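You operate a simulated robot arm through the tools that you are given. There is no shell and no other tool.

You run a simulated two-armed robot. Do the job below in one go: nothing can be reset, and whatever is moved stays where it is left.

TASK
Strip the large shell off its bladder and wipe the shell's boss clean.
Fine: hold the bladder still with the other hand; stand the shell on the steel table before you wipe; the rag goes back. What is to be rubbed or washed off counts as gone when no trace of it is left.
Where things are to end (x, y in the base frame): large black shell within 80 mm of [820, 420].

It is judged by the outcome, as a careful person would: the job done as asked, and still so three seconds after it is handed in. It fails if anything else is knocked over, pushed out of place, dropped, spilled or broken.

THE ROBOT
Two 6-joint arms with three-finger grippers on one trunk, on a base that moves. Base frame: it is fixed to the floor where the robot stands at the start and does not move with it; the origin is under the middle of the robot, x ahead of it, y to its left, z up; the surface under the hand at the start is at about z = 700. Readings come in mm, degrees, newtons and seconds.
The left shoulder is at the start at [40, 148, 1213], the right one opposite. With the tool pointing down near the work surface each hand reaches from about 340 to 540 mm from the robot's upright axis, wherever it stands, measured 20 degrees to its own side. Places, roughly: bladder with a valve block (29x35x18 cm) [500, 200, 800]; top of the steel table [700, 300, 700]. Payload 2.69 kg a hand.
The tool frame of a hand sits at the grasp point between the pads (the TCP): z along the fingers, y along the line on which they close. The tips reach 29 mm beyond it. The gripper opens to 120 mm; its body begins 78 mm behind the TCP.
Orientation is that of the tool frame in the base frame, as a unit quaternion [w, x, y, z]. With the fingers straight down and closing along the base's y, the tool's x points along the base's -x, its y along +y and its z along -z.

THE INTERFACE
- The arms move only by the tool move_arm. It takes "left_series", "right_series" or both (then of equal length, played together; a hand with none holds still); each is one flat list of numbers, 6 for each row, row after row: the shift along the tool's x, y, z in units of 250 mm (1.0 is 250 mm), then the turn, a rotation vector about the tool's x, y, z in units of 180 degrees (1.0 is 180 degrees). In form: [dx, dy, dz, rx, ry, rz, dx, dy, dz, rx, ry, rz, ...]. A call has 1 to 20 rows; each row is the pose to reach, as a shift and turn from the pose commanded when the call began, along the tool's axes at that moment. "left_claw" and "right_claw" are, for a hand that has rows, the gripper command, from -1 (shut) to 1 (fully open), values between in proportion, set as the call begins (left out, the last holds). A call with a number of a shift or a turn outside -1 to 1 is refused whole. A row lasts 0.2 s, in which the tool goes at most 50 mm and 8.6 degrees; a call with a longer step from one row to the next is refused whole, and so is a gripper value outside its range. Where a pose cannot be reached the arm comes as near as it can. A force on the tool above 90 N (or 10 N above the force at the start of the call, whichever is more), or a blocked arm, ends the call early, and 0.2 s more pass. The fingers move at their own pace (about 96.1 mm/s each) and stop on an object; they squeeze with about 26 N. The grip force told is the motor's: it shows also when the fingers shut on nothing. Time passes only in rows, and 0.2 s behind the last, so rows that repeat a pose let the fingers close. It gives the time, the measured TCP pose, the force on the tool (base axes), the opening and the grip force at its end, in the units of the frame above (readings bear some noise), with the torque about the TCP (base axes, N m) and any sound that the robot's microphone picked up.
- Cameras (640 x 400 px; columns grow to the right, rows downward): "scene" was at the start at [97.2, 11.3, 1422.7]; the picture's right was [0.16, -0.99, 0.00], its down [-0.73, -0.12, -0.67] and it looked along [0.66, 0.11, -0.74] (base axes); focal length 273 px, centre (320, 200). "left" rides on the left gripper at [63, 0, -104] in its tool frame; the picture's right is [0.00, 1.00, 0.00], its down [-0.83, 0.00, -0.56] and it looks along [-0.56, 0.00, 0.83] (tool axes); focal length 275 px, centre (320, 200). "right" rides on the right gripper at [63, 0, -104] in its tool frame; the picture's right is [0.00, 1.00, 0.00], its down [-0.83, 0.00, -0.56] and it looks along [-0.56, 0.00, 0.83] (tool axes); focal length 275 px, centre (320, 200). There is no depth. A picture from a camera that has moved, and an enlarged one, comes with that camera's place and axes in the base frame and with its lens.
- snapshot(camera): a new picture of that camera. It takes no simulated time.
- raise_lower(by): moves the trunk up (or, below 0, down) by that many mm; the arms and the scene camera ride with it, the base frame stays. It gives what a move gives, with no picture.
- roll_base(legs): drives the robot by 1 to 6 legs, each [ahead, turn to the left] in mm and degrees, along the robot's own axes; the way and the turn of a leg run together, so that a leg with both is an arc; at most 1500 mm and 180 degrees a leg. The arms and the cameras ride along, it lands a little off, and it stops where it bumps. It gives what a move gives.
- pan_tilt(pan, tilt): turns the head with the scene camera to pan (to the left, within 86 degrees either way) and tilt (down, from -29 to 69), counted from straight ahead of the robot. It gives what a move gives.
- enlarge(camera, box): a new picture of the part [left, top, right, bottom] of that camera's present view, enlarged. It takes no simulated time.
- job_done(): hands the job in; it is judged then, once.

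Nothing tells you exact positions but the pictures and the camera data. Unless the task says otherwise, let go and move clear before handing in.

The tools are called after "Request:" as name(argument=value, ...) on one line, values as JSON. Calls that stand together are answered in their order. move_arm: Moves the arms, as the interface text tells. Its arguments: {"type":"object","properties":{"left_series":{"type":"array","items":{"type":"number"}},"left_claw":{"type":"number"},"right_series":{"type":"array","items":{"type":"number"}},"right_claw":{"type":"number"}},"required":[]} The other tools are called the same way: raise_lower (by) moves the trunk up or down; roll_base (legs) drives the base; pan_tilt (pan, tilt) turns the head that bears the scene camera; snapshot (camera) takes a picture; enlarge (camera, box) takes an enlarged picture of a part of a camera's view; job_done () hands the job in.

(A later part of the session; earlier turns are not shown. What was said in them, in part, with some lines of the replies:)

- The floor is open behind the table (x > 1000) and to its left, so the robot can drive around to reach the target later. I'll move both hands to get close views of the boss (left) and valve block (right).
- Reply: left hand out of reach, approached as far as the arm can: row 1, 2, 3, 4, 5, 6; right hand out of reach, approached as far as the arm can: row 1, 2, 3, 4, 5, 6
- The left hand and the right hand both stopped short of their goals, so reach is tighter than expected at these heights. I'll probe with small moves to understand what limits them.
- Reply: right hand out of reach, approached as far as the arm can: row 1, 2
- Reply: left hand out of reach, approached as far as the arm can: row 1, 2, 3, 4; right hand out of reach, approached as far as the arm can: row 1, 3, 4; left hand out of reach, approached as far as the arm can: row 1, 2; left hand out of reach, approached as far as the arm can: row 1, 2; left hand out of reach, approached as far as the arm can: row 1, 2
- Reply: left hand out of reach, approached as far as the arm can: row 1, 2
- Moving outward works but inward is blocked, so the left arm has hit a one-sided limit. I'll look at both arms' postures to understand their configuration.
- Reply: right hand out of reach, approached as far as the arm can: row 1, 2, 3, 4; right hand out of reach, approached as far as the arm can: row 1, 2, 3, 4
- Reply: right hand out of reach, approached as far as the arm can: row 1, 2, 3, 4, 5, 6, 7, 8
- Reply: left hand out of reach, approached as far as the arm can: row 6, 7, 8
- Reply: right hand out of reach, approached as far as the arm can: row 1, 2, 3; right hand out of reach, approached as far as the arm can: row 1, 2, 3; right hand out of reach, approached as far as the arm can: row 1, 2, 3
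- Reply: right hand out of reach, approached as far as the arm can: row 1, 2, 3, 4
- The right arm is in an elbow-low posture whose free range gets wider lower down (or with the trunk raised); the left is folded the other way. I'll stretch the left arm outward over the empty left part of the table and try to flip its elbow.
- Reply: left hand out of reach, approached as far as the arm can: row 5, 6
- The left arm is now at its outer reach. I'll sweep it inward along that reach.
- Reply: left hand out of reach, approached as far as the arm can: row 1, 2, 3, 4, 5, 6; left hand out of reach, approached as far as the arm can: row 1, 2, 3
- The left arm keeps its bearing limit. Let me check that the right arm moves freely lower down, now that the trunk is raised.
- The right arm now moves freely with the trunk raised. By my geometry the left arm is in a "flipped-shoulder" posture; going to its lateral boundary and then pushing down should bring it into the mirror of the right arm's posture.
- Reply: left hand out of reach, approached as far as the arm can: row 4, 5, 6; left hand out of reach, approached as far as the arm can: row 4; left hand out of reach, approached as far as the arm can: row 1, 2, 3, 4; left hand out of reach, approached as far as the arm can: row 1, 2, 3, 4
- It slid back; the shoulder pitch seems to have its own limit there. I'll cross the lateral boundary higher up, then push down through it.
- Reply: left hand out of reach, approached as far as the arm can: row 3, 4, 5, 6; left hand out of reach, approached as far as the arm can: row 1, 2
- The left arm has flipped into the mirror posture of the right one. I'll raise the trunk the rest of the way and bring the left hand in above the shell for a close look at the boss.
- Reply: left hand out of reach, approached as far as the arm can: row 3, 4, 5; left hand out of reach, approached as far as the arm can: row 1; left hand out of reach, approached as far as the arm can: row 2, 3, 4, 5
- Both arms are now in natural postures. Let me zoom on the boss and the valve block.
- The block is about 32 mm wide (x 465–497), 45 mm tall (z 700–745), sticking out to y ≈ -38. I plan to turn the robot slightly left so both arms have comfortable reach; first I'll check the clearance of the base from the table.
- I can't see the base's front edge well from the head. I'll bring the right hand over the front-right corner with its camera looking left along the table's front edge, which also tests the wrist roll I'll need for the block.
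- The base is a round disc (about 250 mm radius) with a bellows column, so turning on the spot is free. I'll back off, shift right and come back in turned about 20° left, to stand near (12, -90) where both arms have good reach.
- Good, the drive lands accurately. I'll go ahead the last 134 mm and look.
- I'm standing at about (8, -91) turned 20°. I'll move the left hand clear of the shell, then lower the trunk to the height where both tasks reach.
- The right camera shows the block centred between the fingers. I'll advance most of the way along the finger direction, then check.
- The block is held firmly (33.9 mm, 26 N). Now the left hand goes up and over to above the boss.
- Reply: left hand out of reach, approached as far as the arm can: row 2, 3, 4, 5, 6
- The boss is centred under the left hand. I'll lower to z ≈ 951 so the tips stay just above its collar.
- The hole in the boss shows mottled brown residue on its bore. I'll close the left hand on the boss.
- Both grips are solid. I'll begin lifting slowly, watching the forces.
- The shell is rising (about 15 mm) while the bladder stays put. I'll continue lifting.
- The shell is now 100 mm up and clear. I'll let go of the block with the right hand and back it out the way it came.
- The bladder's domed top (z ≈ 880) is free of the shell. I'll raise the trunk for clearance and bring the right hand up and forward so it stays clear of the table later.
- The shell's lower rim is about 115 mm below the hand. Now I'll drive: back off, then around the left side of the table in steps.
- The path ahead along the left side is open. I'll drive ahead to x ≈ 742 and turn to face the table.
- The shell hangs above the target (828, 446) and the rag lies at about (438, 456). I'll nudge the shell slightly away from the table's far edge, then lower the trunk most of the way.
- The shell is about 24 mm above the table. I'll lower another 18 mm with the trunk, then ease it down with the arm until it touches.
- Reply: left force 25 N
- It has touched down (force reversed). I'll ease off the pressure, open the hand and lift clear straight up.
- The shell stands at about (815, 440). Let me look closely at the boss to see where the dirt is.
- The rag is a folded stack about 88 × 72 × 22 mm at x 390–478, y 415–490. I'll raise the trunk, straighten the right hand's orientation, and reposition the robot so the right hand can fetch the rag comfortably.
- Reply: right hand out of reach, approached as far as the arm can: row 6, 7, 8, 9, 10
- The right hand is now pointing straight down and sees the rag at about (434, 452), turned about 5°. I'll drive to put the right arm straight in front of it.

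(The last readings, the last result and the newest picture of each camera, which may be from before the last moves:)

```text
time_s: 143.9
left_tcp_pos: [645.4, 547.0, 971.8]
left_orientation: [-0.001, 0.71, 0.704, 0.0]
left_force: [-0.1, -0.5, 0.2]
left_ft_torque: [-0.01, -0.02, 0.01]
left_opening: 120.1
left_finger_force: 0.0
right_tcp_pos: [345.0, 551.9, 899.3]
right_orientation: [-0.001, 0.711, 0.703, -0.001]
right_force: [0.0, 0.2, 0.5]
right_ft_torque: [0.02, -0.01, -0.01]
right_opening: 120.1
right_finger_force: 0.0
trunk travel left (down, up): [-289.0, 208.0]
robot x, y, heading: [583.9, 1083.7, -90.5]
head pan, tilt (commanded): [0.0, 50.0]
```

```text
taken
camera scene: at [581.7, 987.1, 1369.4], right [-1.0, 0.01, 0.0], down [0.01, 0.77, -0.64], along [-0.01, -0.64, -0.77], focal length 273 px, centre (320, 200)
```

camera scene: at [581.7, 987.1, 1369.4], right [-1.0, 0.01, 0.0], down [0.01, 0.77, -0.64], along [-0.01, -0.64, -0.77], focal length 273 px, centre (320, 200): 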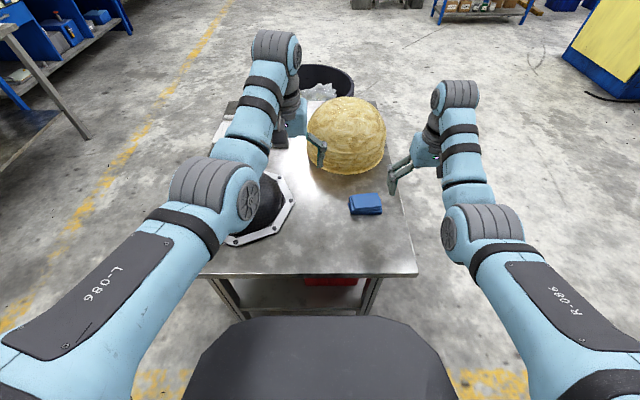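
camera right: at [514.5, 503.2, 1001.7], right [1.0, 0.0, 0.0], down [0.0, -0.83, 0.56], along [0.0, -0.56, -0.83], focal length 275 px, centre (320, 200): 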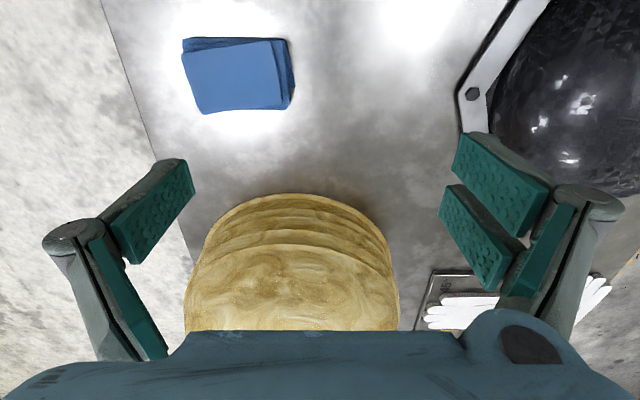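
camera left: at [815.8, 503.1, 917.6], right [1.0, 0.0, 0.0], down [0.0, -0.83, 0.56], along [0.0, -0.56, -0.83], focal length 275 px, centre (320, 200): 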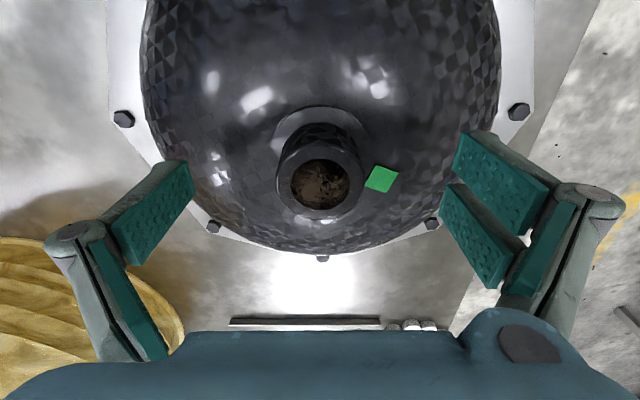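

Request:
roll_base(legs=[[118, 0.5]])

Request:
move_arm(right_series=[0.02, 0.09, 0, 0, 0, 0, 0.04, 0.18, 0, 0, 0, 0, 0.06, 0.27, 0, 0, 0, 0, 0.08, 0.36, 0, 0, 0, 0])

Request:
snapshot(camera="right")

```text
time_s: 145.1
left_tcp_pos: [647.2, 429.7, 973.1]
left_orientation: [-0.001, 0.709, 0.706, -0.001]
left_force: [0.6, -0.2, -0.2]
left_ft_torque: [0.01, -0.03, 0.02]
left_opening: 120.1
left_finger_force: 0.0
right_tcp_pos: [346.5, 433.0, 900.3]
right_orientation: [-0.001, 0.709, 0.705, -0.001]
right_force: [0.8, -0.1, -0.4]
right_ft_torque: [-0.02, 0.02, 0.01]
right_opening: 120.0
right_finger_force: 0.1
trunk travel left (down, up): [-289.0, 208.0]
robot x, y, heading: [584.3, 965.0, -89.9]
head pan, tilt (commanded): [0.0, 50.0]
```

```text
time_s: 146.1
left_tcp_pos: [646.5, 429.8, 971.9]
left_orientation: [-0.001, 0.71, 0.705, 0.0]
left_force: [0.5, 0.7, 0.0]
left_ft_torque: [-0.04, 0.0, 0.02]
left_opening: 120.2
left_finger_force: 0.1
right_tcp_pos: [439.4, 440.2, 892.8]
right_orientation: [-0.002, 0.71, 0.704, -0.002]
right_force: [0.8, -0.1, 0.3]
right_ft_torque: [-0.01, -0.02, -0.01]
right_opening: 119.7
right_finger_force: 0.1
right hand out of reach, approached as far as the arm can: row 1, 2, 3, 4
trunk travel left (down, up): [-289.0, 208.0]
robot x, y, heading: [582.9, 970.4, -90.7]
head pan, tilt (commanded): [0.0, 50.0]
```

```text
taken
camera right: at [438.2, 502.8, 995.1], right [1.0, 0.0, 0.0], down [0.0, -0.83, 0.56], along [0.0, -0.56, -0.83], focal length 275 px, centre (320, 200)
```

right: 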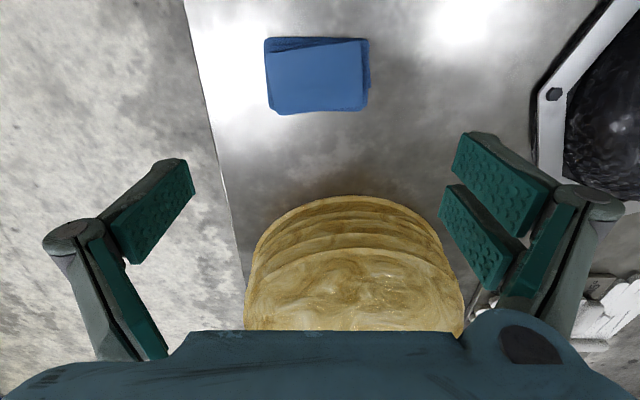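

Request:
move_arm(right_series=[0.014, -0.004, 0.14, 0, 0, 0, 0.028, -0.008, 0.28, 0, 0, 0, 0.042, -0.012, 0.42, 0, 0, 0, 0.056, -0.016, 0.53, 0, 0, 0])

Request:
snapshot(camera="right")

Request:
enlarge(camera="scene", box=[330, 160, 450, 250])

```text
time_s: 147.1
left_tcp_pos: [646.6, 429.0, 972.2]
left_orientation: [0.0, 0.709, 0.705, 0.0]
left_force: [0.4, -0.5, -0.3]
left_ft_torque: [0.04, 0.0, -0.04]
left_opening: 119.9
left_finger_force: 0.0
right_tcp_pos: [432.6, 452.5, 759.6]
right_orientation: [-0.001, 0.71, 0.705, -0.001]
right_force: [0.3, 0.3, -0.5]
right_ft_torque: [-0.02, 0.02, 0.05]
right_opening: 120.0
right_finger_force: 0.0
trunk travel left (down, up): [-289.0, 208.0]
robot x, y, heading: [585.4, 964.4, -90.1]
head pan, tilt (commanded): [0.0, 50.0]
```

```text
taken
camera right: at [432.0, 516.1, 862.7], right [1.0, 0.0, 0.0], down [0.0, -0.83, 0.56], along [0.0, -0.56, -0.83], focal length 275 px, centre (320, 200)
```

right: 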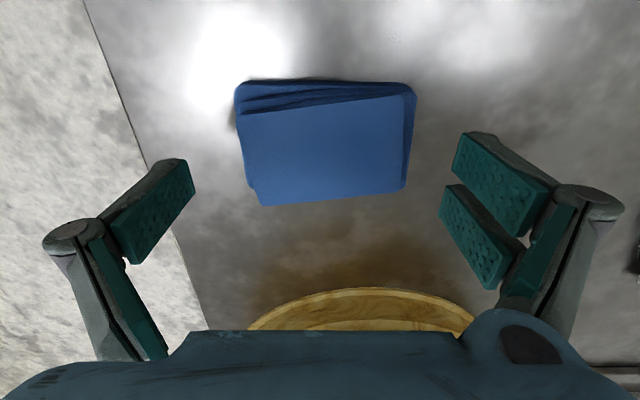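

```text
4.44 times, centred on (390, 205) of scene
camera zoom: at [581.3, 868.3, 1369.4], right [-1.0, 0.0, 0.0], down [0.0, 0.77, -0.64], along [0.0, -0.64, -0.77], focal length 1211 px, centre (9, 178)
```

zoom: 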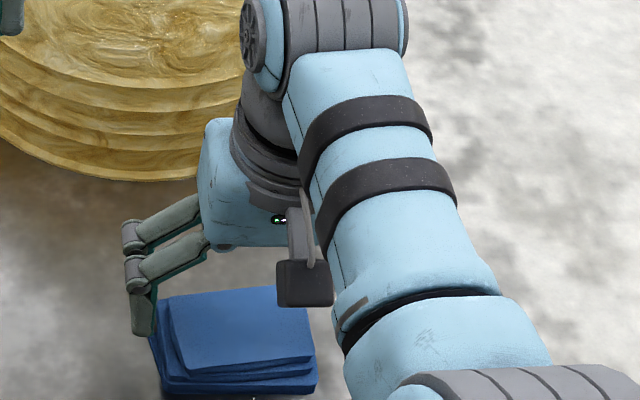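

Request:
move_arm(right_series=[0, 0.005, 0.032, 0, 0, 0, 0, 0.01, 0.064, 0, 0, 0, 0, 0.01, 0.094, 0, 0, 0])

Request:
move_arm(right_series=[0, 0, 0, 0, 0, 0, 0, 0, 0, 0, 0, 0, 0, 0, 0, 0, 0, 0, 0, 0, 0, 0, 0, 0], right_claw=-1)

Request:
snapshot(camera="right")

```text
time_s: 147.9
left_tcp_pos: [647.4, 429.4, 972.8]
left_orientation: [0.0, 0.708, 0.706, -0.001]
left_force: [0.3, 0.4, -0.6]
left_ft_torque: [-0.01, 0.03, -0.03]
left_opening: 119.9
left_finger_force: 0.1
right_tcp_pos: [436.7, 454.2, 735.9]
right_orientation: [-0.001, 0.71, 0.704, 0.0]
right_force: [0.2, -0.3, 0.4]
right_ft_torque: [0.01, 0.03, 0.02]
right_opening: 120.2
right_finger_force: 0.1
trunk travel left (down, up): [-289.0, 208.0]
robot x, y, heading: [583.9, 971.1, -90.4]
head pan, tilt (commanded): [0.0, 50.0]
```

```text
time_s: 148.9
left_tcp_pos: [647.7, 429.3, 972.2]
left_orientation: [0.0, 0.71, 0.705, 0.001]
left_force: [0.5, 0.1, -0.1]
left_ft_torque: [-0.01, 0.0, -0.04]
left_opening: 120.0
left_finger_force: 0.1
right_tcp_pos: [437.5, 454.0, 736.9]
right_orientation: [0.0, 0.709, 0.705, -0.001]
right_force: [-1.2, -0.9, 3.2]
right_ft_torque: [-0.1, -0.12, -0.02]
right_opening: 90.8
right_finger_force: 25.9
trunk travel left (down, up): [-289.0, 208.0]
robot x, y, heading: [583.7, 965.2, -90.3]
head pan, tilt (commanded): [0.0, 50.0]
```

```text
taken
camera right: at [435.5, 516.0, 839.9], right [1.0, 0.0, 0.0], down [0.0, -0.83, 0.56], along [0.0, -0.56, -0.83], focal length 275 px, centre (320, 200)
```

right: 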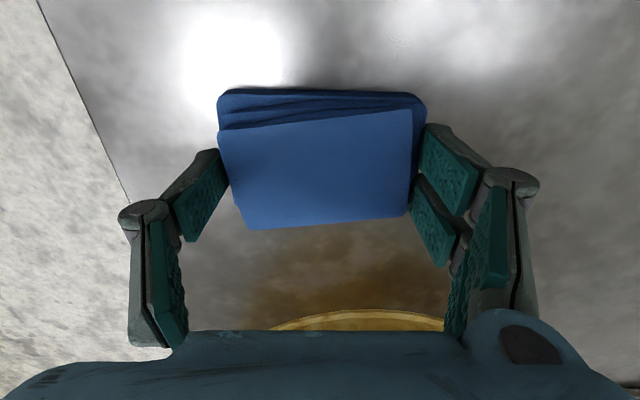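

The rag is gripped (91 mm). I note its home: hand at (437, 454, 736). I'll lift it and check.

Request:
move_arm(right_series=[0, 0, -0.1, 0, 0, 0, 0, 0, -0.25, 0, 0, 0, 0, 0, -0.4, 0, 0, 0, 0, 0, -0.55, 0, 0, 0])

Request:
snapshot(camera="right")

Request:
snapshot(camera="scene")

```text
time_s: 149.9
left_tcp_pos: [647.3, 430.5, 972.4]
left_orientation: [0.0, 0.709, 0.705, -0.001]
left_force: [0.3, -0.1, -1.4]
left_ft_torque: [-0.02, 0.0, 0.01]
left_opening: 120.3
left_finger_force: 0.1
right_tcp_pos: [436.1, 450.4, 872.9]
right_orientation: [0.0, 0.709, 0.705, -0.001]
right_force: [0.1, -0.1, -0.6]
right_ft_torque: [0.0, -0.02, -0.01]
right_opening: 90.7
right_finger_force: 25.8
right hand out of reach, approached as far as the arm can: row 4
trunk travel left (down, up): [-289.0, 208.0]
robot x, y, heading: [582.3, 967.3, -90.4]
head pan, tilt (commanded): [0.0, 50.0]
```

```text
taken
camera right: at [434.8, 512.7, 976.2], right [1.0, 0.0, 0.0], down [0.0, -0.83, 0.56], along [0.0, -0.56, -0.83], focal length 275 px, centre (320, 200)
```

right: 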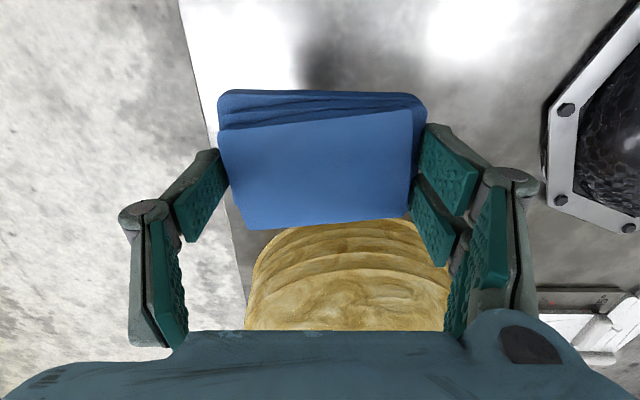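

```text
taken
camera scene: at [581.8, 868.7, 1369.4], right [-1.0, 0.0, 0.0], down [0.0, 0.77, -0.64], along [0.0, -0.64, -0.77], focal length 273 px, centre (320, 200)
```

scene: 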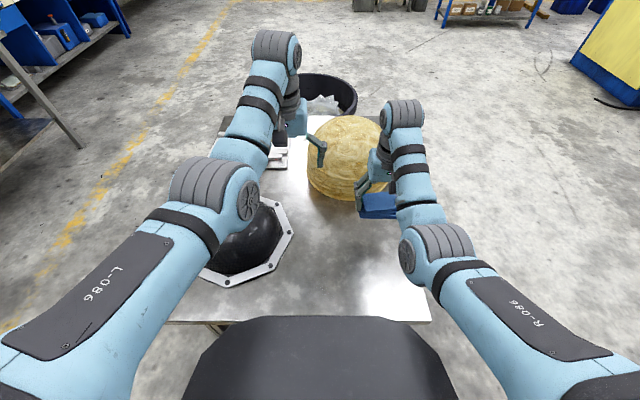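

The rag is held well. I'll raise the trunk a little and drive to put the right hand in front of the shell.

Request:
raise_lower(by=50)

Request:
roll_base(legs=[[-120, 0], [0, 90.3], [380, 0], [0, -90]])

```text
time_s: 150.8
left_tcp_pos: [647.4, 428.8, 1021.9]
left_orientation: [-0.001, 0.709, 0.706, 0.0]
left_force: [0.5, 0.3, -0.3]
left_ft_torque: [-0.04, 0.01, 0.0]
left_opening: 120.1
left_finger_force: 0.1
right_tcp_pos: [435.9, 449.3, 920.6]
right_orientation: [-0.001, 0.709, 0.706, 0.0]
right_force: [0.2, 0.4, -1.2]
right_ft_torque: [-0.02, 0.0, 0.0]
right_opening: 90.6
right_finger_force: 26.2
trunk travel left (down, up): [-339.0, 158.0]
robot x, y, heading: [579.8, 965.8, -90.4]
head pan, tilt (commanded): [0.0, 50.0]
```

```text
time_s: 161.7
left_tcp_pos: [1004.6, 534.9, 1021.8]
left_orientation: [0.0, 0.723, 0.691, -0.001]
left_force: [0.5, -0.7, 0.1]
left_ft_torque: [0.0, -0.02, -0.02]
left_opening: 119.8
left_finger_force: 0.1
right_tcp_pos: [794.9, 563.9, 920.4]
right_orientation: [-0.002, 0.723, 0.691, -0.001]
right_force: [-0.2, 0.1, -0.9]
right_ft_torque: [0.01, -0.04, -0.04]
right_opening: 90.0
right_finger_force: 25.7
trunk travel left (down, up): [-339.0, 158.0]
robot x, y, heading: [960.1, 1074.1, -92.6]
head pan, tilt (commanded): [0.0, 50.0]
```

Request:
roll_base(legs=[[0, 2.4], [108, 0]])

Request:
snapshot(camera="right")

Request:
snapshot(camera="scene")

```text
time_s: 163.3
left_tcp_pos: [1026.0, 432.4, 1024.9]
left_orientation: [0.001, 0.707, 0.707, -0.003]
left_force: [0.1, 0.4, -0.1]
left_ft_torque: [-0.04, 0.03, -0.01]
left_opening: 120.0
left_finger_force: 0.1
right_tcp_pos: [816.3, 451.6, 925.8]
right_orientation: [0.002, 0.707, 0.707, -0.003]
right_force: [0.0, 0.8, -0.1]
right_ft_torque: [-0.08, -0.01, 0.01]
right_opening: 89.3
right_finger_force: 25.9
trunk travel left (down, up): [-339.0, 158.0]
robot x, y, heading: [962.4, 963.3, -90.1]
head pan, tilt (commanded): [0.0, 50.0]
```

```text
taken
camera right: at [815.0, 514.6, 1027.9], right [1.0, 0.0, 0.0], down [0.0, -0.83, 0.56], along [0.0, -0.56, -0.83], focal length 275 px, centre (320, 200)
```

right: 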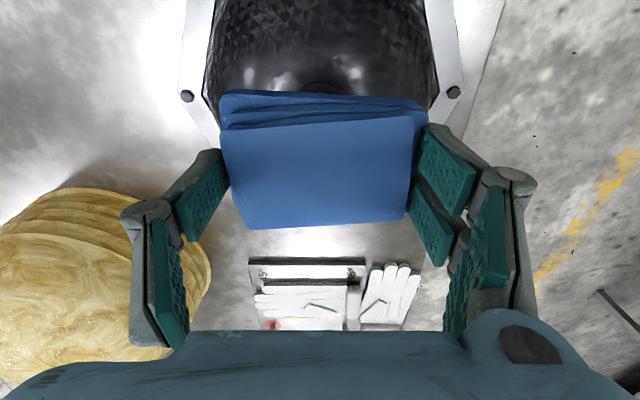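

```text
taken
camera scene: at [960.8, 873.4, 1419.6], right [-1.0, 0.0, 0.0], down [0.0, 0.76, -0.65], along [0.0, -0.65, -0.76], focal length 273 px, centre (320, 200)
```

scene: 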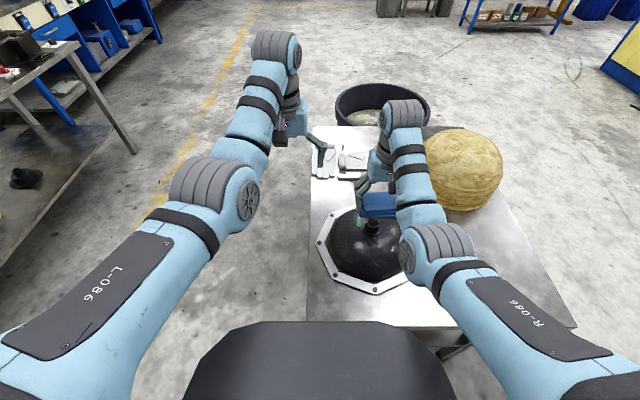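

The rag is above the boss. I'll lower it and feel for contact.

Request:
move_arm(right_series=[-0.023, 0, 0.1, 0, 0, 0, -0.046, 0, 0.2, 0, 0, 0, -0.046, 0, 0.25, 0, 0, 0])

Request:
enlarge(camera="scene", box=[300, 160, 440, 300])

Request:
snapshot(camera="left")

```text
time_s: 164.1
left_tcp_pos: [1026.8, 425.4, 1020.9]
left_orientation: [-0.002, 0.707, 0.707, 0.0]
left_force: [-0.5, -0.6, 0.1]
left_ft_torque: [0.0, 0.02, 0.0]
left_opening: 119.8
left_finger_force: 0.1
right_tcp_pos: [818.3, 434.0, 859.0]
right_orientation: [-0.001, 0.708, 0.706, 0.0]
right_force: [0.0, -0.3, -0.2]
right_ft_torque: [0.04, 0.01, 0.01]
right_opening: 89.6
right_finger_force: 26.3
trunk travel left (down, up): [-339.0, 158.0]
robot x, y, heading: [965.7, 966.0, -90.1]
head pan, tilt (commanded): [0.0, 50.0]
```

```text
2.86 times, centred on (370, 230) of scene
camera zoom: at [960.7, 864.7, 1418.9], right [-1.0, 0.0, 0.0], down [0.0, 0.77, -0.64], along [0.0, -0.64, -0.77], focal length 779 px, centre (177, 114)
```

zoom: 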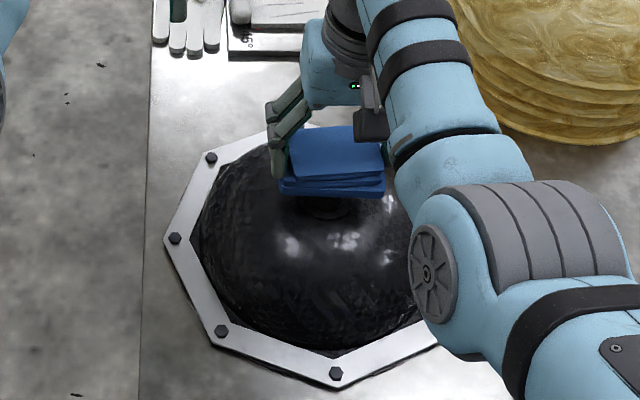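

```text
taken
camera left: at [1026.6, 489.1, 1125.8], right [1.0, -0.01, 0.0], down [-0.01, -0.83, 0.56], along [0.0, -0.56, -0.83], focal length 275 px, centre (320, 200)
```

left: 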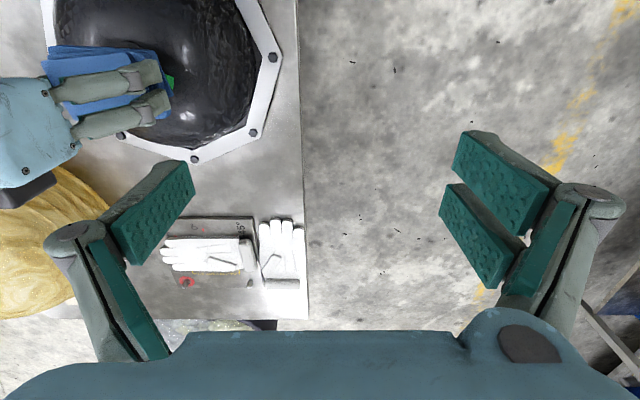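

Request:
move_arm(right_series=[0.02, -0.008, 0.012, 0, 0, 0, 0.02, -0.008, 0.024, 0, 0, 0])

Request:
move_arm(right_series=[0, 0, 0.008, 0, 0, 0, 0, 0, 0.016, 0, 0, 0])

```text
time_s: 164.7
left_tcp_pos: [1026.1, 426.6, 1022.5]
left_orientation: [0.0, 0.708, 0.706, -0.001]
left_force: [0.4, -0.5, 0.6]
left_ft_torque: [0.0, 0.03, 0.05]
left_opening: 119.9
left_finger_force: 0.0
right_tcp_pos: [815.3, 439.5, 851.7]
right_orientation: [0.0, 0.708, 0.707, 0.0]
right_force: [-0.4, 0.4, -0.8]
right_ft_torque: [-0.03, 0.03, -0.02]
right_opening: 89.6
right_finger_force: 26.5
trunk travel left (down, up): [-339.0, 158.0]
robot x, y, heading: [963.8, 962.6, -90.1]
head pan, tilt (commanded): [0.0, 50.0]
```

```text
time_s: 165.3
left_tcp_pos: [1027.5, 427.3, 1024.1]
left_orientation: [0.0, 0.708, 0.706, 0.0]
left_force: [-0.1, 0.1, 0.0]
left_ft_torque: [-0.02, 0.02, -0.03]
left_opening: 119.8
left_finger_force: 0.1
right_tcp_pos: [816.1, 439.7, 851.0]
right_orientation: [0.0, 0.709, 0.706, -0.001]
right_force: [0.2, -0.5, 11.5]
right_ft_torque: [0.1, 0.0, -0.03]
right_opening: 89.8
right_finger_force: 26.3
trunk travel left (down, up): [-339.0, 158.0]
robot x, y, heading: [960.7, 965.8, -90.3]
head pan, tilt (commanded): [0.0, 50.0]
```

Light contact reached. I'll ease the pressure a bit and rub in small circles over the boss.

Request:
move_arm(right_series=[0, 0, -0.004, 0, 0, 0, 0.02, 0, -0.004, 0, 0, 0, 0.03, 0.015, -0.004, 0, 0, 0, 0.02, 0.03, -0.004, 0, 0, 0, 0, 0.04, -0.004, 0, 0, 0, -0.02, 0.03, -0.004, 0, 0, 0, -0.03, 0.015, -0.004, 0, 0, 0, -0.04, 0, -0.004, 0, 0, 0, -0.03, -0.015, -0.004, 0, 0, 0, -0.02, -0.03, -0.004, 0, 0, 0, 0, -0.04, -0.004, 0, 0, 0, 0.02, -0.03, -0.004, 0, 0, 0, 0.03, -0.015, -0.004, 0, 0, 0, 0.04, 0, -0.004, 0, 0, 0, 0.02, 0, -0.004, 0, 0, 0, -0.02, 0, -0.004, 0, 0, 0, -0.04, 0, -0.004, 0, 0, 0, 0, 0, -0.004, 0, 0, 0])

Request:
enlarge(camera="scene", box=[300, 160, 440, 300])

```text
time_s: 169.1
left_tcp_pos: [1026.3, 427.4, 1022.4]
left_orientation: [0.0, 0.708, 0.706, -0.001]
left_force: [-0.1, -0.5, 0.5]
left_ft_torque: [0.02, -0.02, 0.03]
left_opening: 120.2
left_finger_force: 0.1
right_tcp_pos: [815.0, 440.0, 850.4]
right_orientation: [0.001, 0.708, 0.706, -0.003]
right_force: [-0.6, -4.3, 7.1]
right_ft_torque: [-0.13, -0.03, -0.02]
right_opening: 89.4
right_finger_force: 25.8
trunk travel left (down, up): [-339.0, 158.0]
robot x, y, heading: [959.6, 964.3, -90.4]
head pan, tilt (commanded): [0.0, 50.0]
```

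```text
2.86 times, centred on (370, 230) of scene
camera zoom: at [961.0, 866.2, 1419.0], right [-1.0, 0.0, 0.0], down [0.0, 0.77, -0.64], along [0.0, -0.64, -0.77], focal length 779 px, centre (177, 114)
```

zoom: 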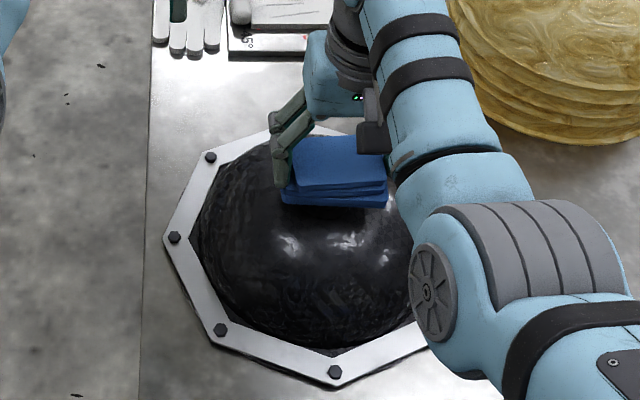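

The shell didn't move. I'll lift the rag aside to inspect the boss.

Request:
move_arm(right_series=[0, 0, -0.1, 0, 0, 0, 0, -0.1, -0.2, 0, 0, 0, 0, -0.28, -0.2, 0, 0, 0, 0, -0.46, -0.2, 0, 0, 0, 0, -0.62, -0.2, 0, 0, 0])

Request:
enlarge(camera="scene", box=[330, 190, 410, 260])

Request:
enlarge(camera="left", box=[70, 20, 190, 120])

```text
time_s: 170.3
left_tcp_pos: [1025.5, 426.7, 1021.8]
left_orientation: [0.0, 0.708, 0.707, 0.0]
left_force: [-0.1, -0.7, 0.2]
left_ft_torque: [0.0, 0.01, 0.0]
left_opening: 120.1
left_finger_force: 0.0
right_tcp_pos: [658.3, 440.1, 898.3]
right_orientation: [-0.001, 0.708, 0.706, 0.0]
right_force: [-0.4, -0.2, -0.5]
right_ft_torque: [0.02, -0.02, 0.01]
right_opening: 89.3
right_finger_force: 26.1
trunk travel left (down, up): [-339.0, 158.0]
robot x, y, heading: [962.5, 968.0, -90.0]
head pan, tilt (commanded): [0.0, 50.0]
```

```text
5.71 times, centred on (370, 225) of scene
camera zoom: at [959.3, 866.1, 1419.0], right [-1.0, 0.0, 0.0], down [0.0, 0.77, -0.64], along [0.0, -0.64, -0.77], focal length 1558 px, centre (34, 57)
```

zoom: 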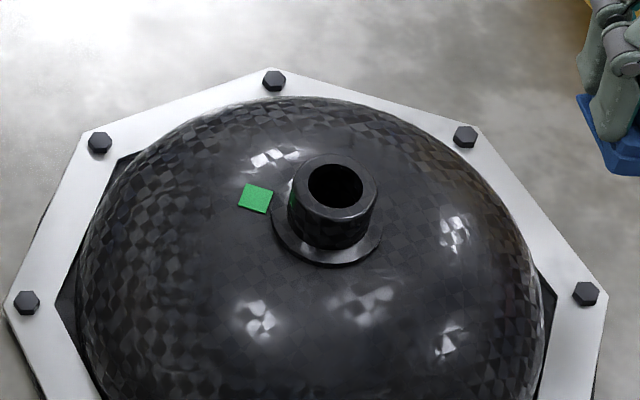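

```text
4.00 times, centred on (130, 70) of left
camera zoom: at [1025.5, 490.1, 1126.4], right [1.0, -0.01, 0.0], down [-0.01, -0.83, 0.56], along [0.0, -0.56, -0.83], focal length 1101 px, centre (1080, 720)
```

zoom: 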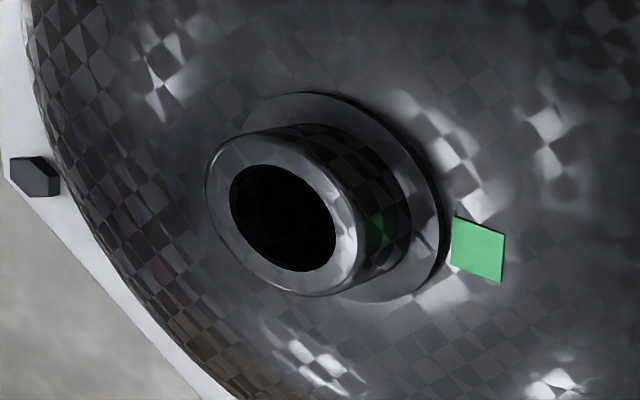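

The brown residue is gone from the opening. I'll zoom in harder from several views to be sure that no trace is left, including on the sides.

Request:
enlarge(camera="scene", box=[360, 206, 386, 226])

Request:
enlarge(camera="left", box=[115, 45, 155, 100])

Request:
snapshot(camera="right")

```text
16.00 times, centred on (373, 216) of scene
camera zoom: at [959.3, 866.1, 1419.0], right [-1.0, 0.0, 0.0], down [0.0, 0.77, -0.64], along [0.0, -0.64, -0.77], focal length 4361 px, centre (-528, -56)
```

zoom: 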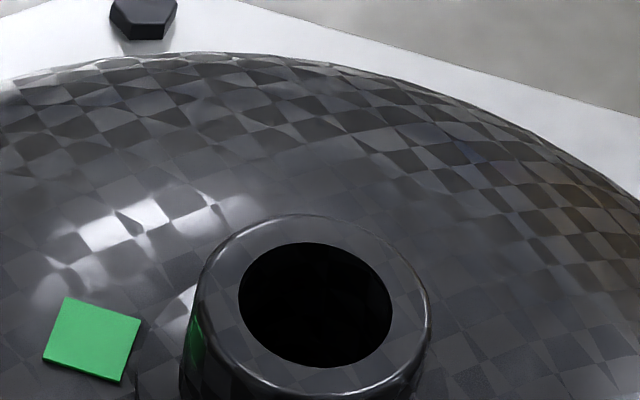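

```text
7.27 times, centred on (135, 72) of left
camera zoom: at [1025.5, 490.1, 1126.4], right [1.0, -0.01, 0.0], down [-0.01, -0.83, 0.56], along [0.0, -0.56, -0.83], focal length 2002 px, centre (1666, 1127)
```

zoom: 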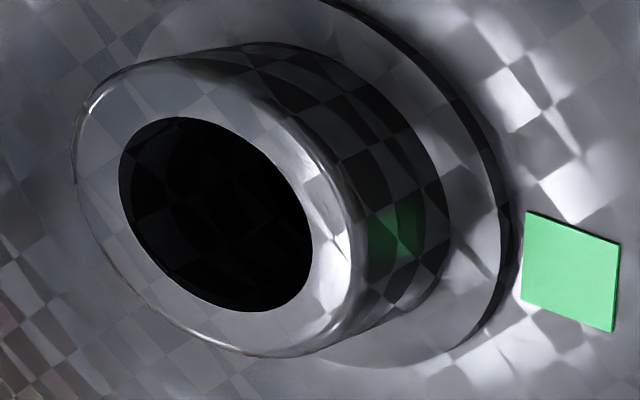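

```text
taken
camera right: at [656.7, 502.6, 1002.2], right [1.0, 0.0, 0.0], down [0.0, -0.83, 0.56], along [0.0, -0.56, -0.83], focal length 275 px, centre (320, 200)
```

right: 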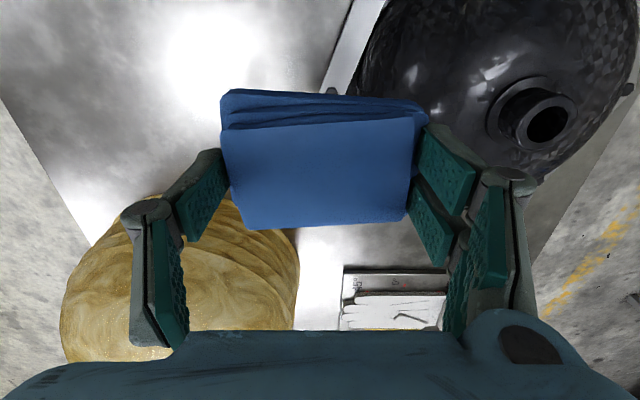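

Request:
enlarge(camera="right", box=[480, 70, 590, 170])

```text
4.00 times, centred on (535, 120) of right
camera zoom: at [656.7, 502.6, 1002.2], right [1.0, 0.0, 0.0], down [0.0, -0.83, 0.56], along [0.0, -0.56, -0.83], focal length 1101 px, centre (-540, 520)
```

zoom: 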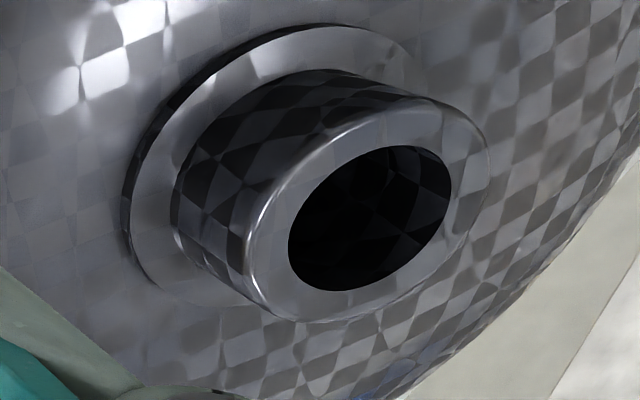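

All views show a clean bore. For good measure I'll do one more light rubbing pass over the boss before returning the rag.

Request:
move_arm(right_series=[0, 0.16, 0, 0, 0, 0, 0, 0.32, 0, 0, 0, 0, 0, 0.48, 0, 0, 0, 0, 0, 0.62, 0, 0, 0, 0, 0, 0.62, 0.1, 0, 0, 0, 0, 0.62, 0.18, 0, 0, 0, 0, 0.62, 0.2, 0, 0, 0, 0.03, 0.62, 0.2, 0, 0, 0, 0.04, 0.64, 0.2, 0, 0, 0, 0.02, 0.66, 0.2, 0, 0, 0, -0.02, 0.66, 0.2, 0, 0, 0, -0.04, 0.63, 0.2, 0, 0, 0, -0.04, 0.6, 0.2, 0, 0, 0, -0.02, 0.58, 0.2, 0, 0, 0, 0.02, 0.58, 0.2, 0, 0, 0, 0.04, 0.6, 0.2, 0, 0, 0, 0.04, 0.64, 0.2, 0, 0, 0, 0, 0.66, 0.2, 0, 0, 0, -0.03, 0.62, 0.2, 0, 0, 0, 0, 0.62, 0.2, 0, 0, 0])

Request:
enlarge(camera="scene", box=[300, 160, 440, 300])

```text
time_s: 174.5
left_tcp_pos: [1026.5, 426.8, 1021.9]
left_orientation: [-0.001, 0.708, 0.706, -0.001]
left_force: [0.1, -0.2, 0.7]
left_ft_torque: [0.01, 0.0, 0.01]
left_opening: 119.7
left_finger_force: 0.1
right_tcp_pos: [815.7, 440.0, 850.2]
right_orientation: [0.0, 0.708, 0.707, -0.001]
right_force: [-0.7, -3.2, 4.7]
right_ft_torque: [-0.13, -0.12, -0.03]
right_opening: 89.5
right_finger_force: 26.1
trunk travel left (down, up): [-339.0, 158.0]
robot x, y, heading: [960.9, 965.5, -90.2]
head pan, tilt (commanded): [0.0, 50.0]
```

```text
2.86 times, centred on (370, 230) of scene
camera zoom: at [960.8, 867.0, 1419.1], right [-1.0, 0.0, 0.0], down [0.0, 0.77, -0.64], along [0.0, -0.64, -0.77], focal length 779 px, centre (177, 114)
```

zoom: 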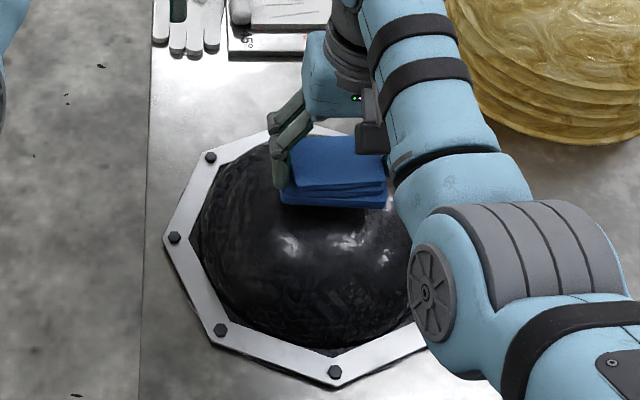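

Now I'll lift the rag and drive back to where it came from.

Request:
move_arm(right_series=[0, 0, -0.1, 0, 0, 0, 0, 0, -0.2, 0, 0, 0, 0, 0, -0.28, 0, 0, 0])

Request:
roll_base(legs=[[-115, 0], [0, -90], [379, 0], [0, 90]])

```text
time_s: 175.3
left_tcp_pos: [1027.3, 425.9, 1021.8]
left_orientation: [0.0, 0.708, 0.706, -0.001]
left_force: [0.2, -0.1, 1.0]
left_ft_torque: [0.02, -0.02, -0.01]
left_opening: 119.7
left_finger_force: 0.1
right_tcp_pos: [814.5, 442.1, 920.3]
right_orientation: [-0.001, 0.708, 0.706, 0.0]
right_force: [-0.6, 0.4, -0.6]
right_ft_torque: [-0.01, 0.0, 0.0]
right_opening: 89.5
right_finger_force: 25.8
trunk travel left (down, up): [-339.0, 158.0]
robot x, y, heading: [957.8, 963.6, -90.3]
head pan, tilt (commanded): [0.0, 50.0]
```

```text
time_s: 186.1
left_tcp_pos: [669.6, 534.3, 1021.8]
left_orientation: [-0.001, 0.695, 0.719, -0.001]
left_force: [0.2, -0.6, 0.7]
left_ft_torque: [0.0, 0.0, 0.0]
left_opening: 120.1
left_finger_force: 0.0
right_tcp_pos: [456.0, 542.3, 920.0]
right_orientation: [0.0, 0.696, 0.718, -0.001]
right_force: [-0.2, 0.1, -0.4]
right_ft_torque: [0.01, 0.0, 0.03]
right_opening: 89.5
right_finger_force: 26.2
trunk travel left (down, up): [-339.0, 158.0]
robot x, y, heading: [588.3, 1074.2, -88.2]
head pan, tilt (commanded): [0.0, 50.0]
```

Request:
roll_base(legs=[[0, -2.1], [93, 0]])

Request:
move_arm(right_series=[0, 0, 0, 0, 0, 0, 0, 0, 0, 0, 0, 0])

Request:
snapshot(camera="right")

Request:
snapshot(camera="scene")

```text
time_s: 187.6
left_tcp_pos: [648.2, 449.8, 1027.5]
left_orientation: [0.003, 0.709, 0.705, -0.005]
left_force: [-1.1, 0.6, -0.5]
left_ft_torque: [-0.12, -0.04, -0.02]
left_opening: 119.9
left_finger_force: 0.0
right_tcp_pos: [437.7, 464.8, 925.6]
right_orientation: [0.003, 0.709, 0.705, -0.005]
right_force: [0.4, -0.1, -0.3]
right_ft_torque: [-0.04, 0.02, 0.02]
right_opening: 89.3
right_finger_force: 26.2
trunk travel left (down, up): [-339.0, 158.0]
robot x, y, heading: [585.2, 977.6, -90.1]
head pan, tilt (commanded): [0.0, 50.0]
```

```text
time_s: 188.2
left_tcp_pos: [648.6, 442.6, 1023.6]
left_orientation: [0.001, 0.709, 0.705, -0.003]
left_force: [-0.1, -1.2, 0.5]
left_ft_torque: [-0.05, -0.05, 0.01]
left_opening: 120.1
left_finger_force: 0.0
right_tcp_pos: [437.2, 459.2, 920.3]
right_orientation: [0.0, 0.709, 0.705, -0.001]
right_force: [0.0, 0.6, 0.5]
right_ft_torque: [-0.03, -0.01, 0.01]
right_opening: 89.3
right_finger_force: 26.5
trunk travel left (down, up): [-339.0, 158.0]
robot x, y, heading: [585.5, 977.2, -90.2]
head pan, tilt (commanded): [0.0, 50.0]
```

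```text
taken
camera right: at [434.9, 522.3, 1025.0], right [1.0, 0.0, 0.0], down [0.0, -0.83, 0.56], along [0.0, -0.56, -0.83], focal length 275 px, centre (320, 200)
```

right: 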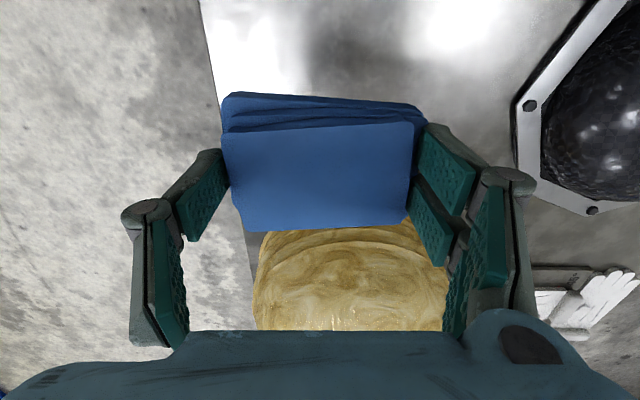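

```text
taken
camera scene: at [583.4, 882.9, 1419.3], right [-1.0, 0.0, 0.0], down [0.0, 0.76, -0.64], along [0.0, -0.64, -0.76], focal length 273 px, centre (320, 200)
```

scene: 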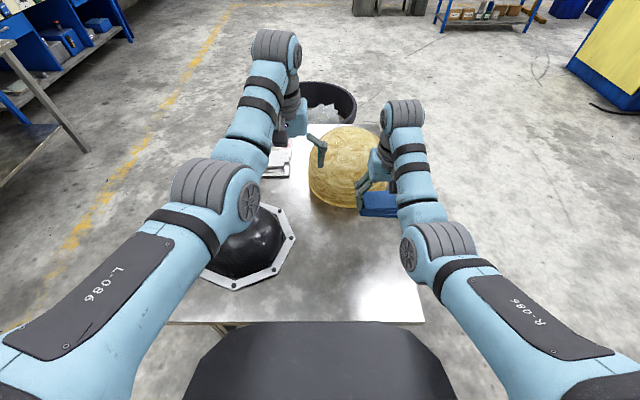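

I'm back in front of the rag's place. I'll lower the trunk 100 mm for reach, then lower the rag to its old spot at (437, 454).

Request:
raise_lower(by=-100)

Request:
move_arm(right_series=[-0.01, 0, 0.1, 0, 0, 0, -0.02, 0, 0.2, 0, 0, 0, -0.02, 0, 0.28, 0, 0, 0])

Request:
snapshot(camera="right")

```text
time_s: 189.5
left_tcp_pos: [647.5, 440.2, 923.5]
left_orientation: [0.0, 0.708, 0.706, -0.002]
left_force: [-0.4, 0.2, 0.4]
left_ft_torque: [-0.01, 0.01, -0.01]
left_opening: 119.9
left_finger_force: 0.1
right_tcp_pos: [436.4, 457.1, 820.3]
right_orientation: [0.0, 0.709, 0.705, -0.001]
right_force: [0.6, -0.1, -0.4]
right_ft_torque: [0.01, 0.03, -0.02]
right_opening: 89.4
right_finger_force: 25.5
trunk travel left (down, up): [-239.0, 258.0]
robot x, y, heading: [585.6, 975.9, -90.0]
head pan, tilt (commanded): [0.0, 50.0]
```

```text
time_s: 190.3
left_tcp_pos: [648.4, 440.0, 922.7]
left_orientation: [0.0, 0.708, 0.706, 0.0]
left_force: [0.3, -0.5, -0.5]
left_ft_torque: [-0.02, 0.01, -0.01]
left_opening: 120.0
left_finger_force: 0.0
right_tcp_pos: [437.5, 452.1, 751.3]
right_orientation: [0.0, 0.709, 0.705, -0.001]
right_force: [0.4, 0.5, 0.5]
right_ft_torque: [-0.02, -0.01, 0.01]
right_opening: 89.2
right_finger_force: 26.0
trunk travel left (down, up): [-239.0, 258.0]
robot x, y, heading: [585.9, 978.4, -90.0]
head pan, tilt (commanded): [0.0, 50.0]
```

```text
taken
camera right: at [435.6, 514.6, 854.2], right [1.0, 0.0, 0.0], down [0.0, -0.83, 0.56], along [0.0, -0.56, -0.83], focal length 275 px, centre (320, 200)
```

right: 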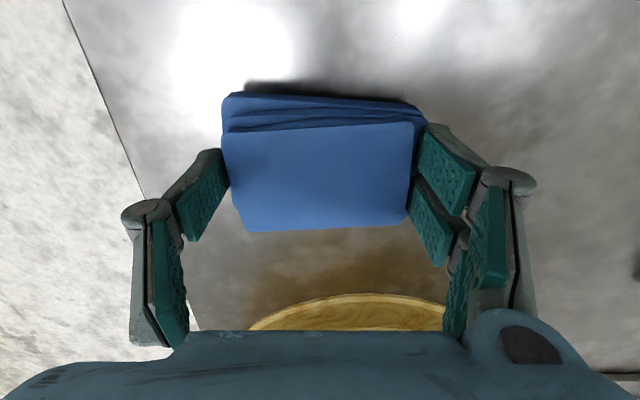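

Request:
move_arm(right_series=[0.008, 0, 0.024, 0, 0, 0, 0.008, 0, 0.044, 0, 0, 0])

Request:
move_arm(right_series=[0, 0, 0.008, 0, 0, 0, 0, 0, 0.014, 0, 0, 0])

```text
time_s: 190.9
left_tcp_pos: [647.9, 440.5, 922.4]
left_orientation: [0.0, 0.709, 0.705, -0.001]
left_force: [0.0, -0.3, 0.1]
left_ft_torque: [0.01, 0.01, 0.02]
left_opening: 119.9
left_finger_force: 0.1
right_tcp_pos: [436.3, 453.1, 740.5]
right_orientation: [0.0, 0.709, 0.705, -0.001]
right_force: [0.2, -0.5, -1.3]
right_ft_torque: [0.0, -0.02, 0.02]
right_opening: 89.3
right_finger_force: 25.9
trunk travel left (down, up): [-239.0, 258.0]
robot x, y, heading: [586.3, 981.1, -90.2]
head pan, tilt (commanded): [0.0, 50.0]
```

```text
time_s: 191.5
left_tcp_pos: [647.6, 440.0, 924.3]
left_orientation: [0.0, 0.709, 0.705, -0.001]
left_force: [1.1, 0.6, 0.2]
left_ft_torque: [-0.01, -0.01, -0.02]
left_opening: 120.1
left_finger_force: 0.1
right_tcp_pos: [435.3, 452.8, 737.6]
right_orientation: [0.001, 0.709, 0.705, -0.002]
right_force: [0.4, -0.3, -0.1]
right_ft_torque: [0.01, 0.01, -0.01]
right_opening: 89.2
right_finger_force: 25.9
trunk travel left (down, up): [-239.0, 258.0]
robot x, y, heading: [586.3, 979.7, -90.1]
head pan, tilt (commanded): [0.0, 50.0]
```

Request:
move_arm(right_series=[0.002, 0.004, 0.006, 0, 0, 0, 0.004, 0.006, 0.008, 0, 0, 0])

```text
time_s: 192.1
left_tcp_pos: [648.1, 442.0, 923.7]
left_orientation: [0.0, 0.709, 0.705, -0.002]
left_force: [-0.7, -0.2, -0.1]
left_ft_torque: [0.02, 0.04, 0.02]
left_opening: 119.9
left_finger_force: 0.0
right_tcp_pos: [436.9, 453.9, 736.7]
right_orientation: [0.002, 0.709, 0.705, -0.003]
right_force: [-3.4, -5.0, 13.8]
right_ft_torque: [-0.01, -0.34, -0.16]
right_opening: 89.5
right_finger_force: 26.5
trunk travel left (down, up): [-239.0, 258.0]
robot x, y, heading: [585.4, 979.3, -90.1]
head pan, tilt (commanded): [0.0, 50.0]
```

The rag is down on the table at its old spot. I'll open the hand gently and lift straight up.

Request:
move_arm(right_series=[0, 0, -0.004, 0, 0, 0, 0, 0, -0.005, 0, 0, 0])

Request:
move_arm(right_series=[0, 0, 0, 0, 0, 0, 0, 0, 0, 0, 0, 0, 0, 0, 0, 0, 0, 0, 0, 0, 0, 0, 0, 0], right_claw=1)

Request:
move_arm(right_series=[0, 0, -0.08, 0, 0, 0, 0, 0, -0.22, 0, 0, 0, 0, 0, -0.36, 0, 0, 0])

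Request:
snapshot(camera="right")

```text
time_s: 192.7
left_tcp_pos: [647.7, 441.4, 924.7]
left_orientation: [0.0, 0.709, 0.705, -0.001]
left_force: [0.7, -0.2, -0.1]
left_ft_torque: [0.03, 0.01, 0.02]
left_opening: 120.1
left_finger_force: 0.1
right_tcp_pos: [436.4, 454.3, 735.4]
right_orientation: [0.0, 0.708, 0.706, -0.002]
right_force: [-2.2, -3.2, 9.9]
right_ft_torque: [-0.2, -0.24, -0.11]
right_opening: 89.3
right_finger_force: 26.1
trunk travel left (down, up): [-239.0, 258.0]
robot x, y, heading: [582.2, 978.7, -90.0]
head pan, tilt (commanded): [0.0, 50.0]
```

```text
time_s: 193.7
left_tcp_pos: [648.2, 440.2, 924.4]
left_orientation: [0.0, 0.709, 0.705, -0.002]
left_force: [-0.1, 0.3, -0.2]
left_ft_torque: [-0.02, 0.01, -0.01]
left_opening: 120.2
left_finger_force: 0.0
right_tcp_pos: [438.8, 454.2, 735.9]
right_orientation: [0.0, 0.709, 0.705, -0.001]
right_force: [-0.5, 0.0, 0.4]
right_ft_torque: [0.01, 0.0, -0.01]
right_opening: 120.1
right_finger_force: 0.0
trunk travel left (down, up): [-239.0, 258.0]
robot x, y, heading: [586.0, 978.6, -90.1]
head pan, tilt (commanded): [0.0, 50.0]
```

```text
time_s: 194.5
left_tcp_pos: [648.0, 440.1, 924.5]
left_orientation: [-0.001, 0.708, 0.706, -0.001]
left_force: [-0.4, 0.1, 0.5]
left_ft_torque: [-0.04, 0.02, -0.02]
left_opening: 120.1
left_finger_force: 0.0
right_tcp_pos: [437.3, 453.7, 827.5]
right_orientation: [0.0, 0.708, 0.706, -0.001]
right_force: [1.2, -0.3, 0.2]
right_ft_torque: [0.01, -0.03, -0.01]
right_opening: 120.1
right_finger_force: 0.0
trunk travel left (down, up): [-239.0, 258.0]
robot x, y, heading: [580.2, 979.9, -90.2]
head pan, tilt (commanded): [0.0, 50.0]
```

```text
taken
camera right: at [436.0, 516.8, 931.1], right [1.0, 0.0, 0.0], down [0.0, -0.83, 0.56], along [0.0, -0.56, -0.83], focal length 275 px, centre (320, 200)
```

right: 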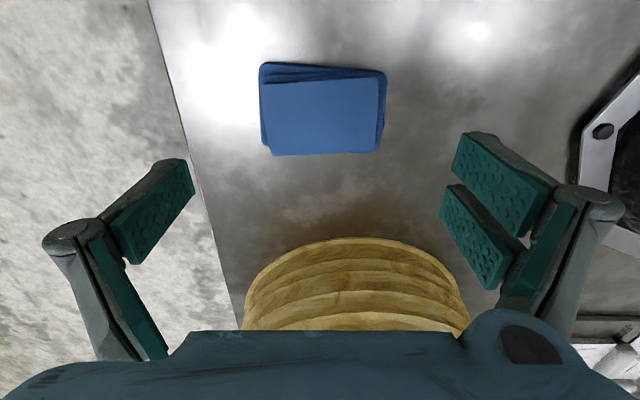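

The rag is back in place (within a few mm, a few degrees of turn). I'll back the robot off and do a final check of everything.

Request:
raise_lower(by=100)

Request:
roll_base(legs=[[-200, 0]])

Request:
snapshot(camera="scene")

Request:
snapshot(camera="left")

Request:
snapshot(camera="right")

```text
time_s: 195.8
left_tcp_pos: [647.1, 440.8, 1022.8]
left_orientation: [0.0, 0.709, 0.705, -0.001]
left_force: [1.7, 0.8, -0.6]
left_ft_torque: [-0.01, 0.02, 0.0]
left_opening: 119.9
left_finger_force: 0.1
right_tcp_pos: [436.6, 452.7, 925.7]
right_orientation: [0.0, 0.709, 0.705, -0.001]
right_force: [0.3, 0.1, -0.7]
right_ft_torque: [-0.01, -0.03, 0.0]
right_opening: 119.9
right_finger_force: 0.0
trunk travel left (down, up): [-339.0, 158.0]
robot x, y, heading: [581.8, 977.6, -90.2]
head pan, tilt (commanded): [0.0, 50.0]
```

```text
time_s: 197.4
left_tcp_pos: [647.9, 643.4, 1019.7]
left_orientation: [-0.001, 0.71, 0.705, 0.0]
left_force: [0.4, -0.5, 0.6]
left_ft_torque: [0.04, 0.0, 0.03]
left_opening: 120.0
left_finger_force: 0.1
right_tcp_pos: [438.3, 658.0, 925.5]
right_orientation: [-0.001, 0.709, 0.705, 0.0]
right_force: [0.5, -0.4, 0.2]
right_ft_torque: [-0.01, -0.02, -0.02]
right_opening: 119.9
right_finger_force: 0.0
trunk travel left (down, up): [-339.0, 158.0]
robot x, y, heading: [584.4, 1183.9, -90.5]
head pan, tilt (commanded): [0.0, 50.0]
```

```text
taken
camera scene: at [584.1, 1081.0, 1418.7], right [-1.0, 0.01, 0.0], down [0.0, 0.77, -0.64], along [0.0, -0.64, -0.77], focal length 273 px, centre (320, 200)
```

scene: 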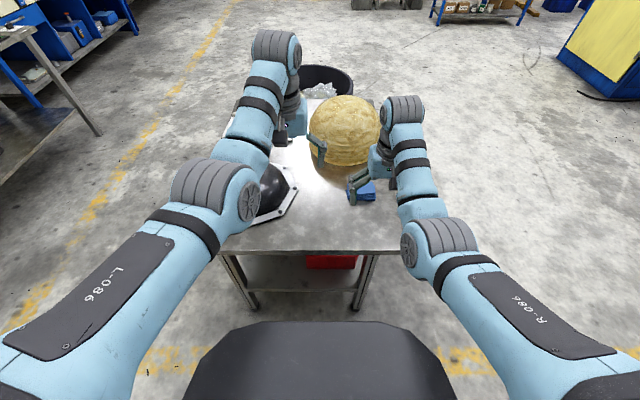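

```text
taken
camera left: at [648.2, 706.6, 1125.9], right [1.0, -0.01, 0.0], down [-0.01, -0.83, 0.55], along [-0.01, -0.55, -0.83], focal length 275 px, centre (320, 200)
```

left: 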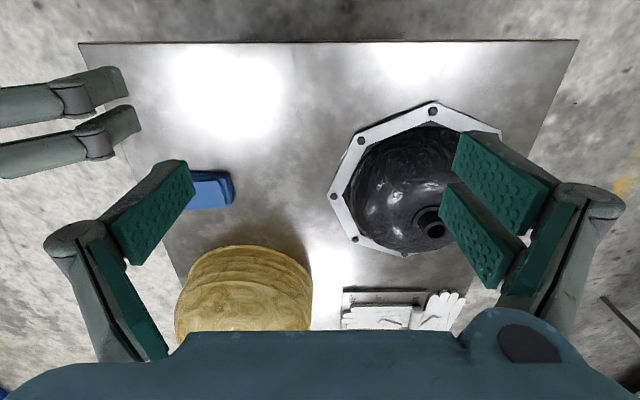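

```text
taken
camera right: at [436.1, 719.6, 1028.4], right [1.0, 0.0, 0.0], down [0.0, -0.83, 0.56], along [0.0, -0.56, -0.83], focal length 275 px, centre (320, 200)
```

right: 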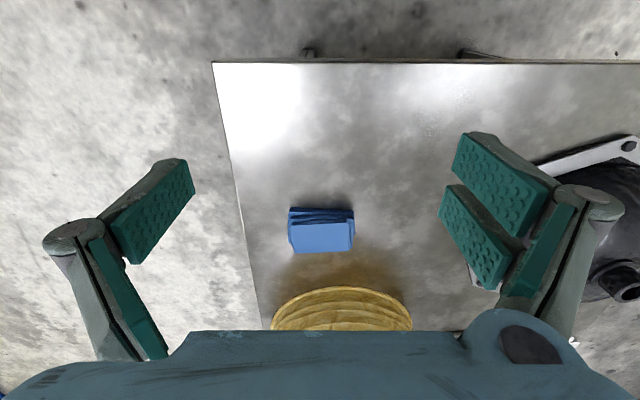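

Request:
enlarge(camera="left", box=[400, 195, 450, 245])

Request:
enlarge(camera="left", box=[170, 90, 500, 340])

```text
8.00 times, centred on (425, 220) of left
camera zoom: at [648.2, 706.6, 1125.9], right [1.0, -0.01, 0.0], down [-0.01, -0.83, 0.55], along [-0.01, -0.55, -0.83], focal length 2202 px, centre (-520, 40)
```

zoom: 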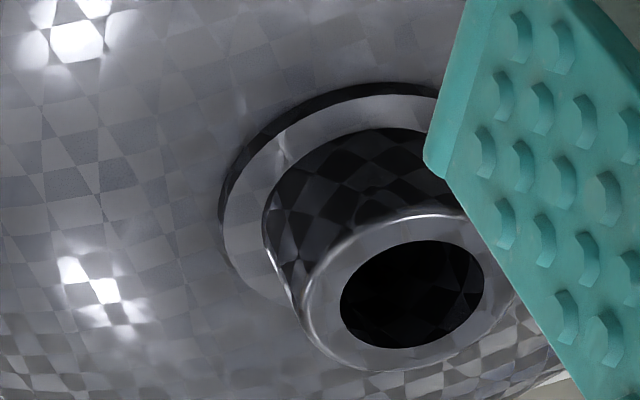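

```text
1.60 times, centred on (335, 215) of left
camera zoom: at [648.2, 706.6, 1125.9], right [1.0, -0.01, 0.0], down [-0.01, -0.83, 0.55], along [-0.01, -0.55, -0.83], focal length 440 px, centre (296, 176)
```

zoom: 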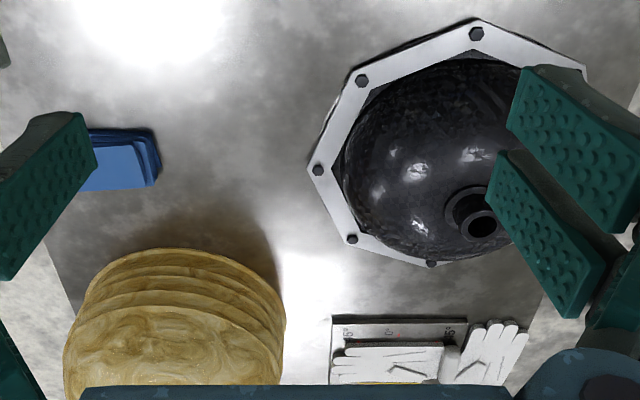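

The bore and top of the boss are clean. The shell stands near (815, 440) and the bladder, gloves and plate have not moved. The rag is back on its spot, and both hands are empty and clear, so I'm handing in the job.

Request:
job_done()

```text
The job is handed in.
```

The shell is off its bladder, standing on the steel table at about (815, 440), roughly 20 mm from the target. The boss is wiped clean, and I have handed the job in.

- **Stripping:** The right hand held the valve block while the left lifted the shell by its boss. The bladder stayed where it was throughout.
- **Wiping:** I stood the shell on the table first, then rubbed the boss with the rag in two light passes. Close-up views from several sides showed no residue left in the bore or on the top and sides, and the shell did not shift.
- **Rag:** It is back on its original spot, within about 3 mm, but turned about 5° from how it lay.
- **Everything else:** The gloves and the marked plate look untouched. Both hands are empty and the robot is backed off from the table.
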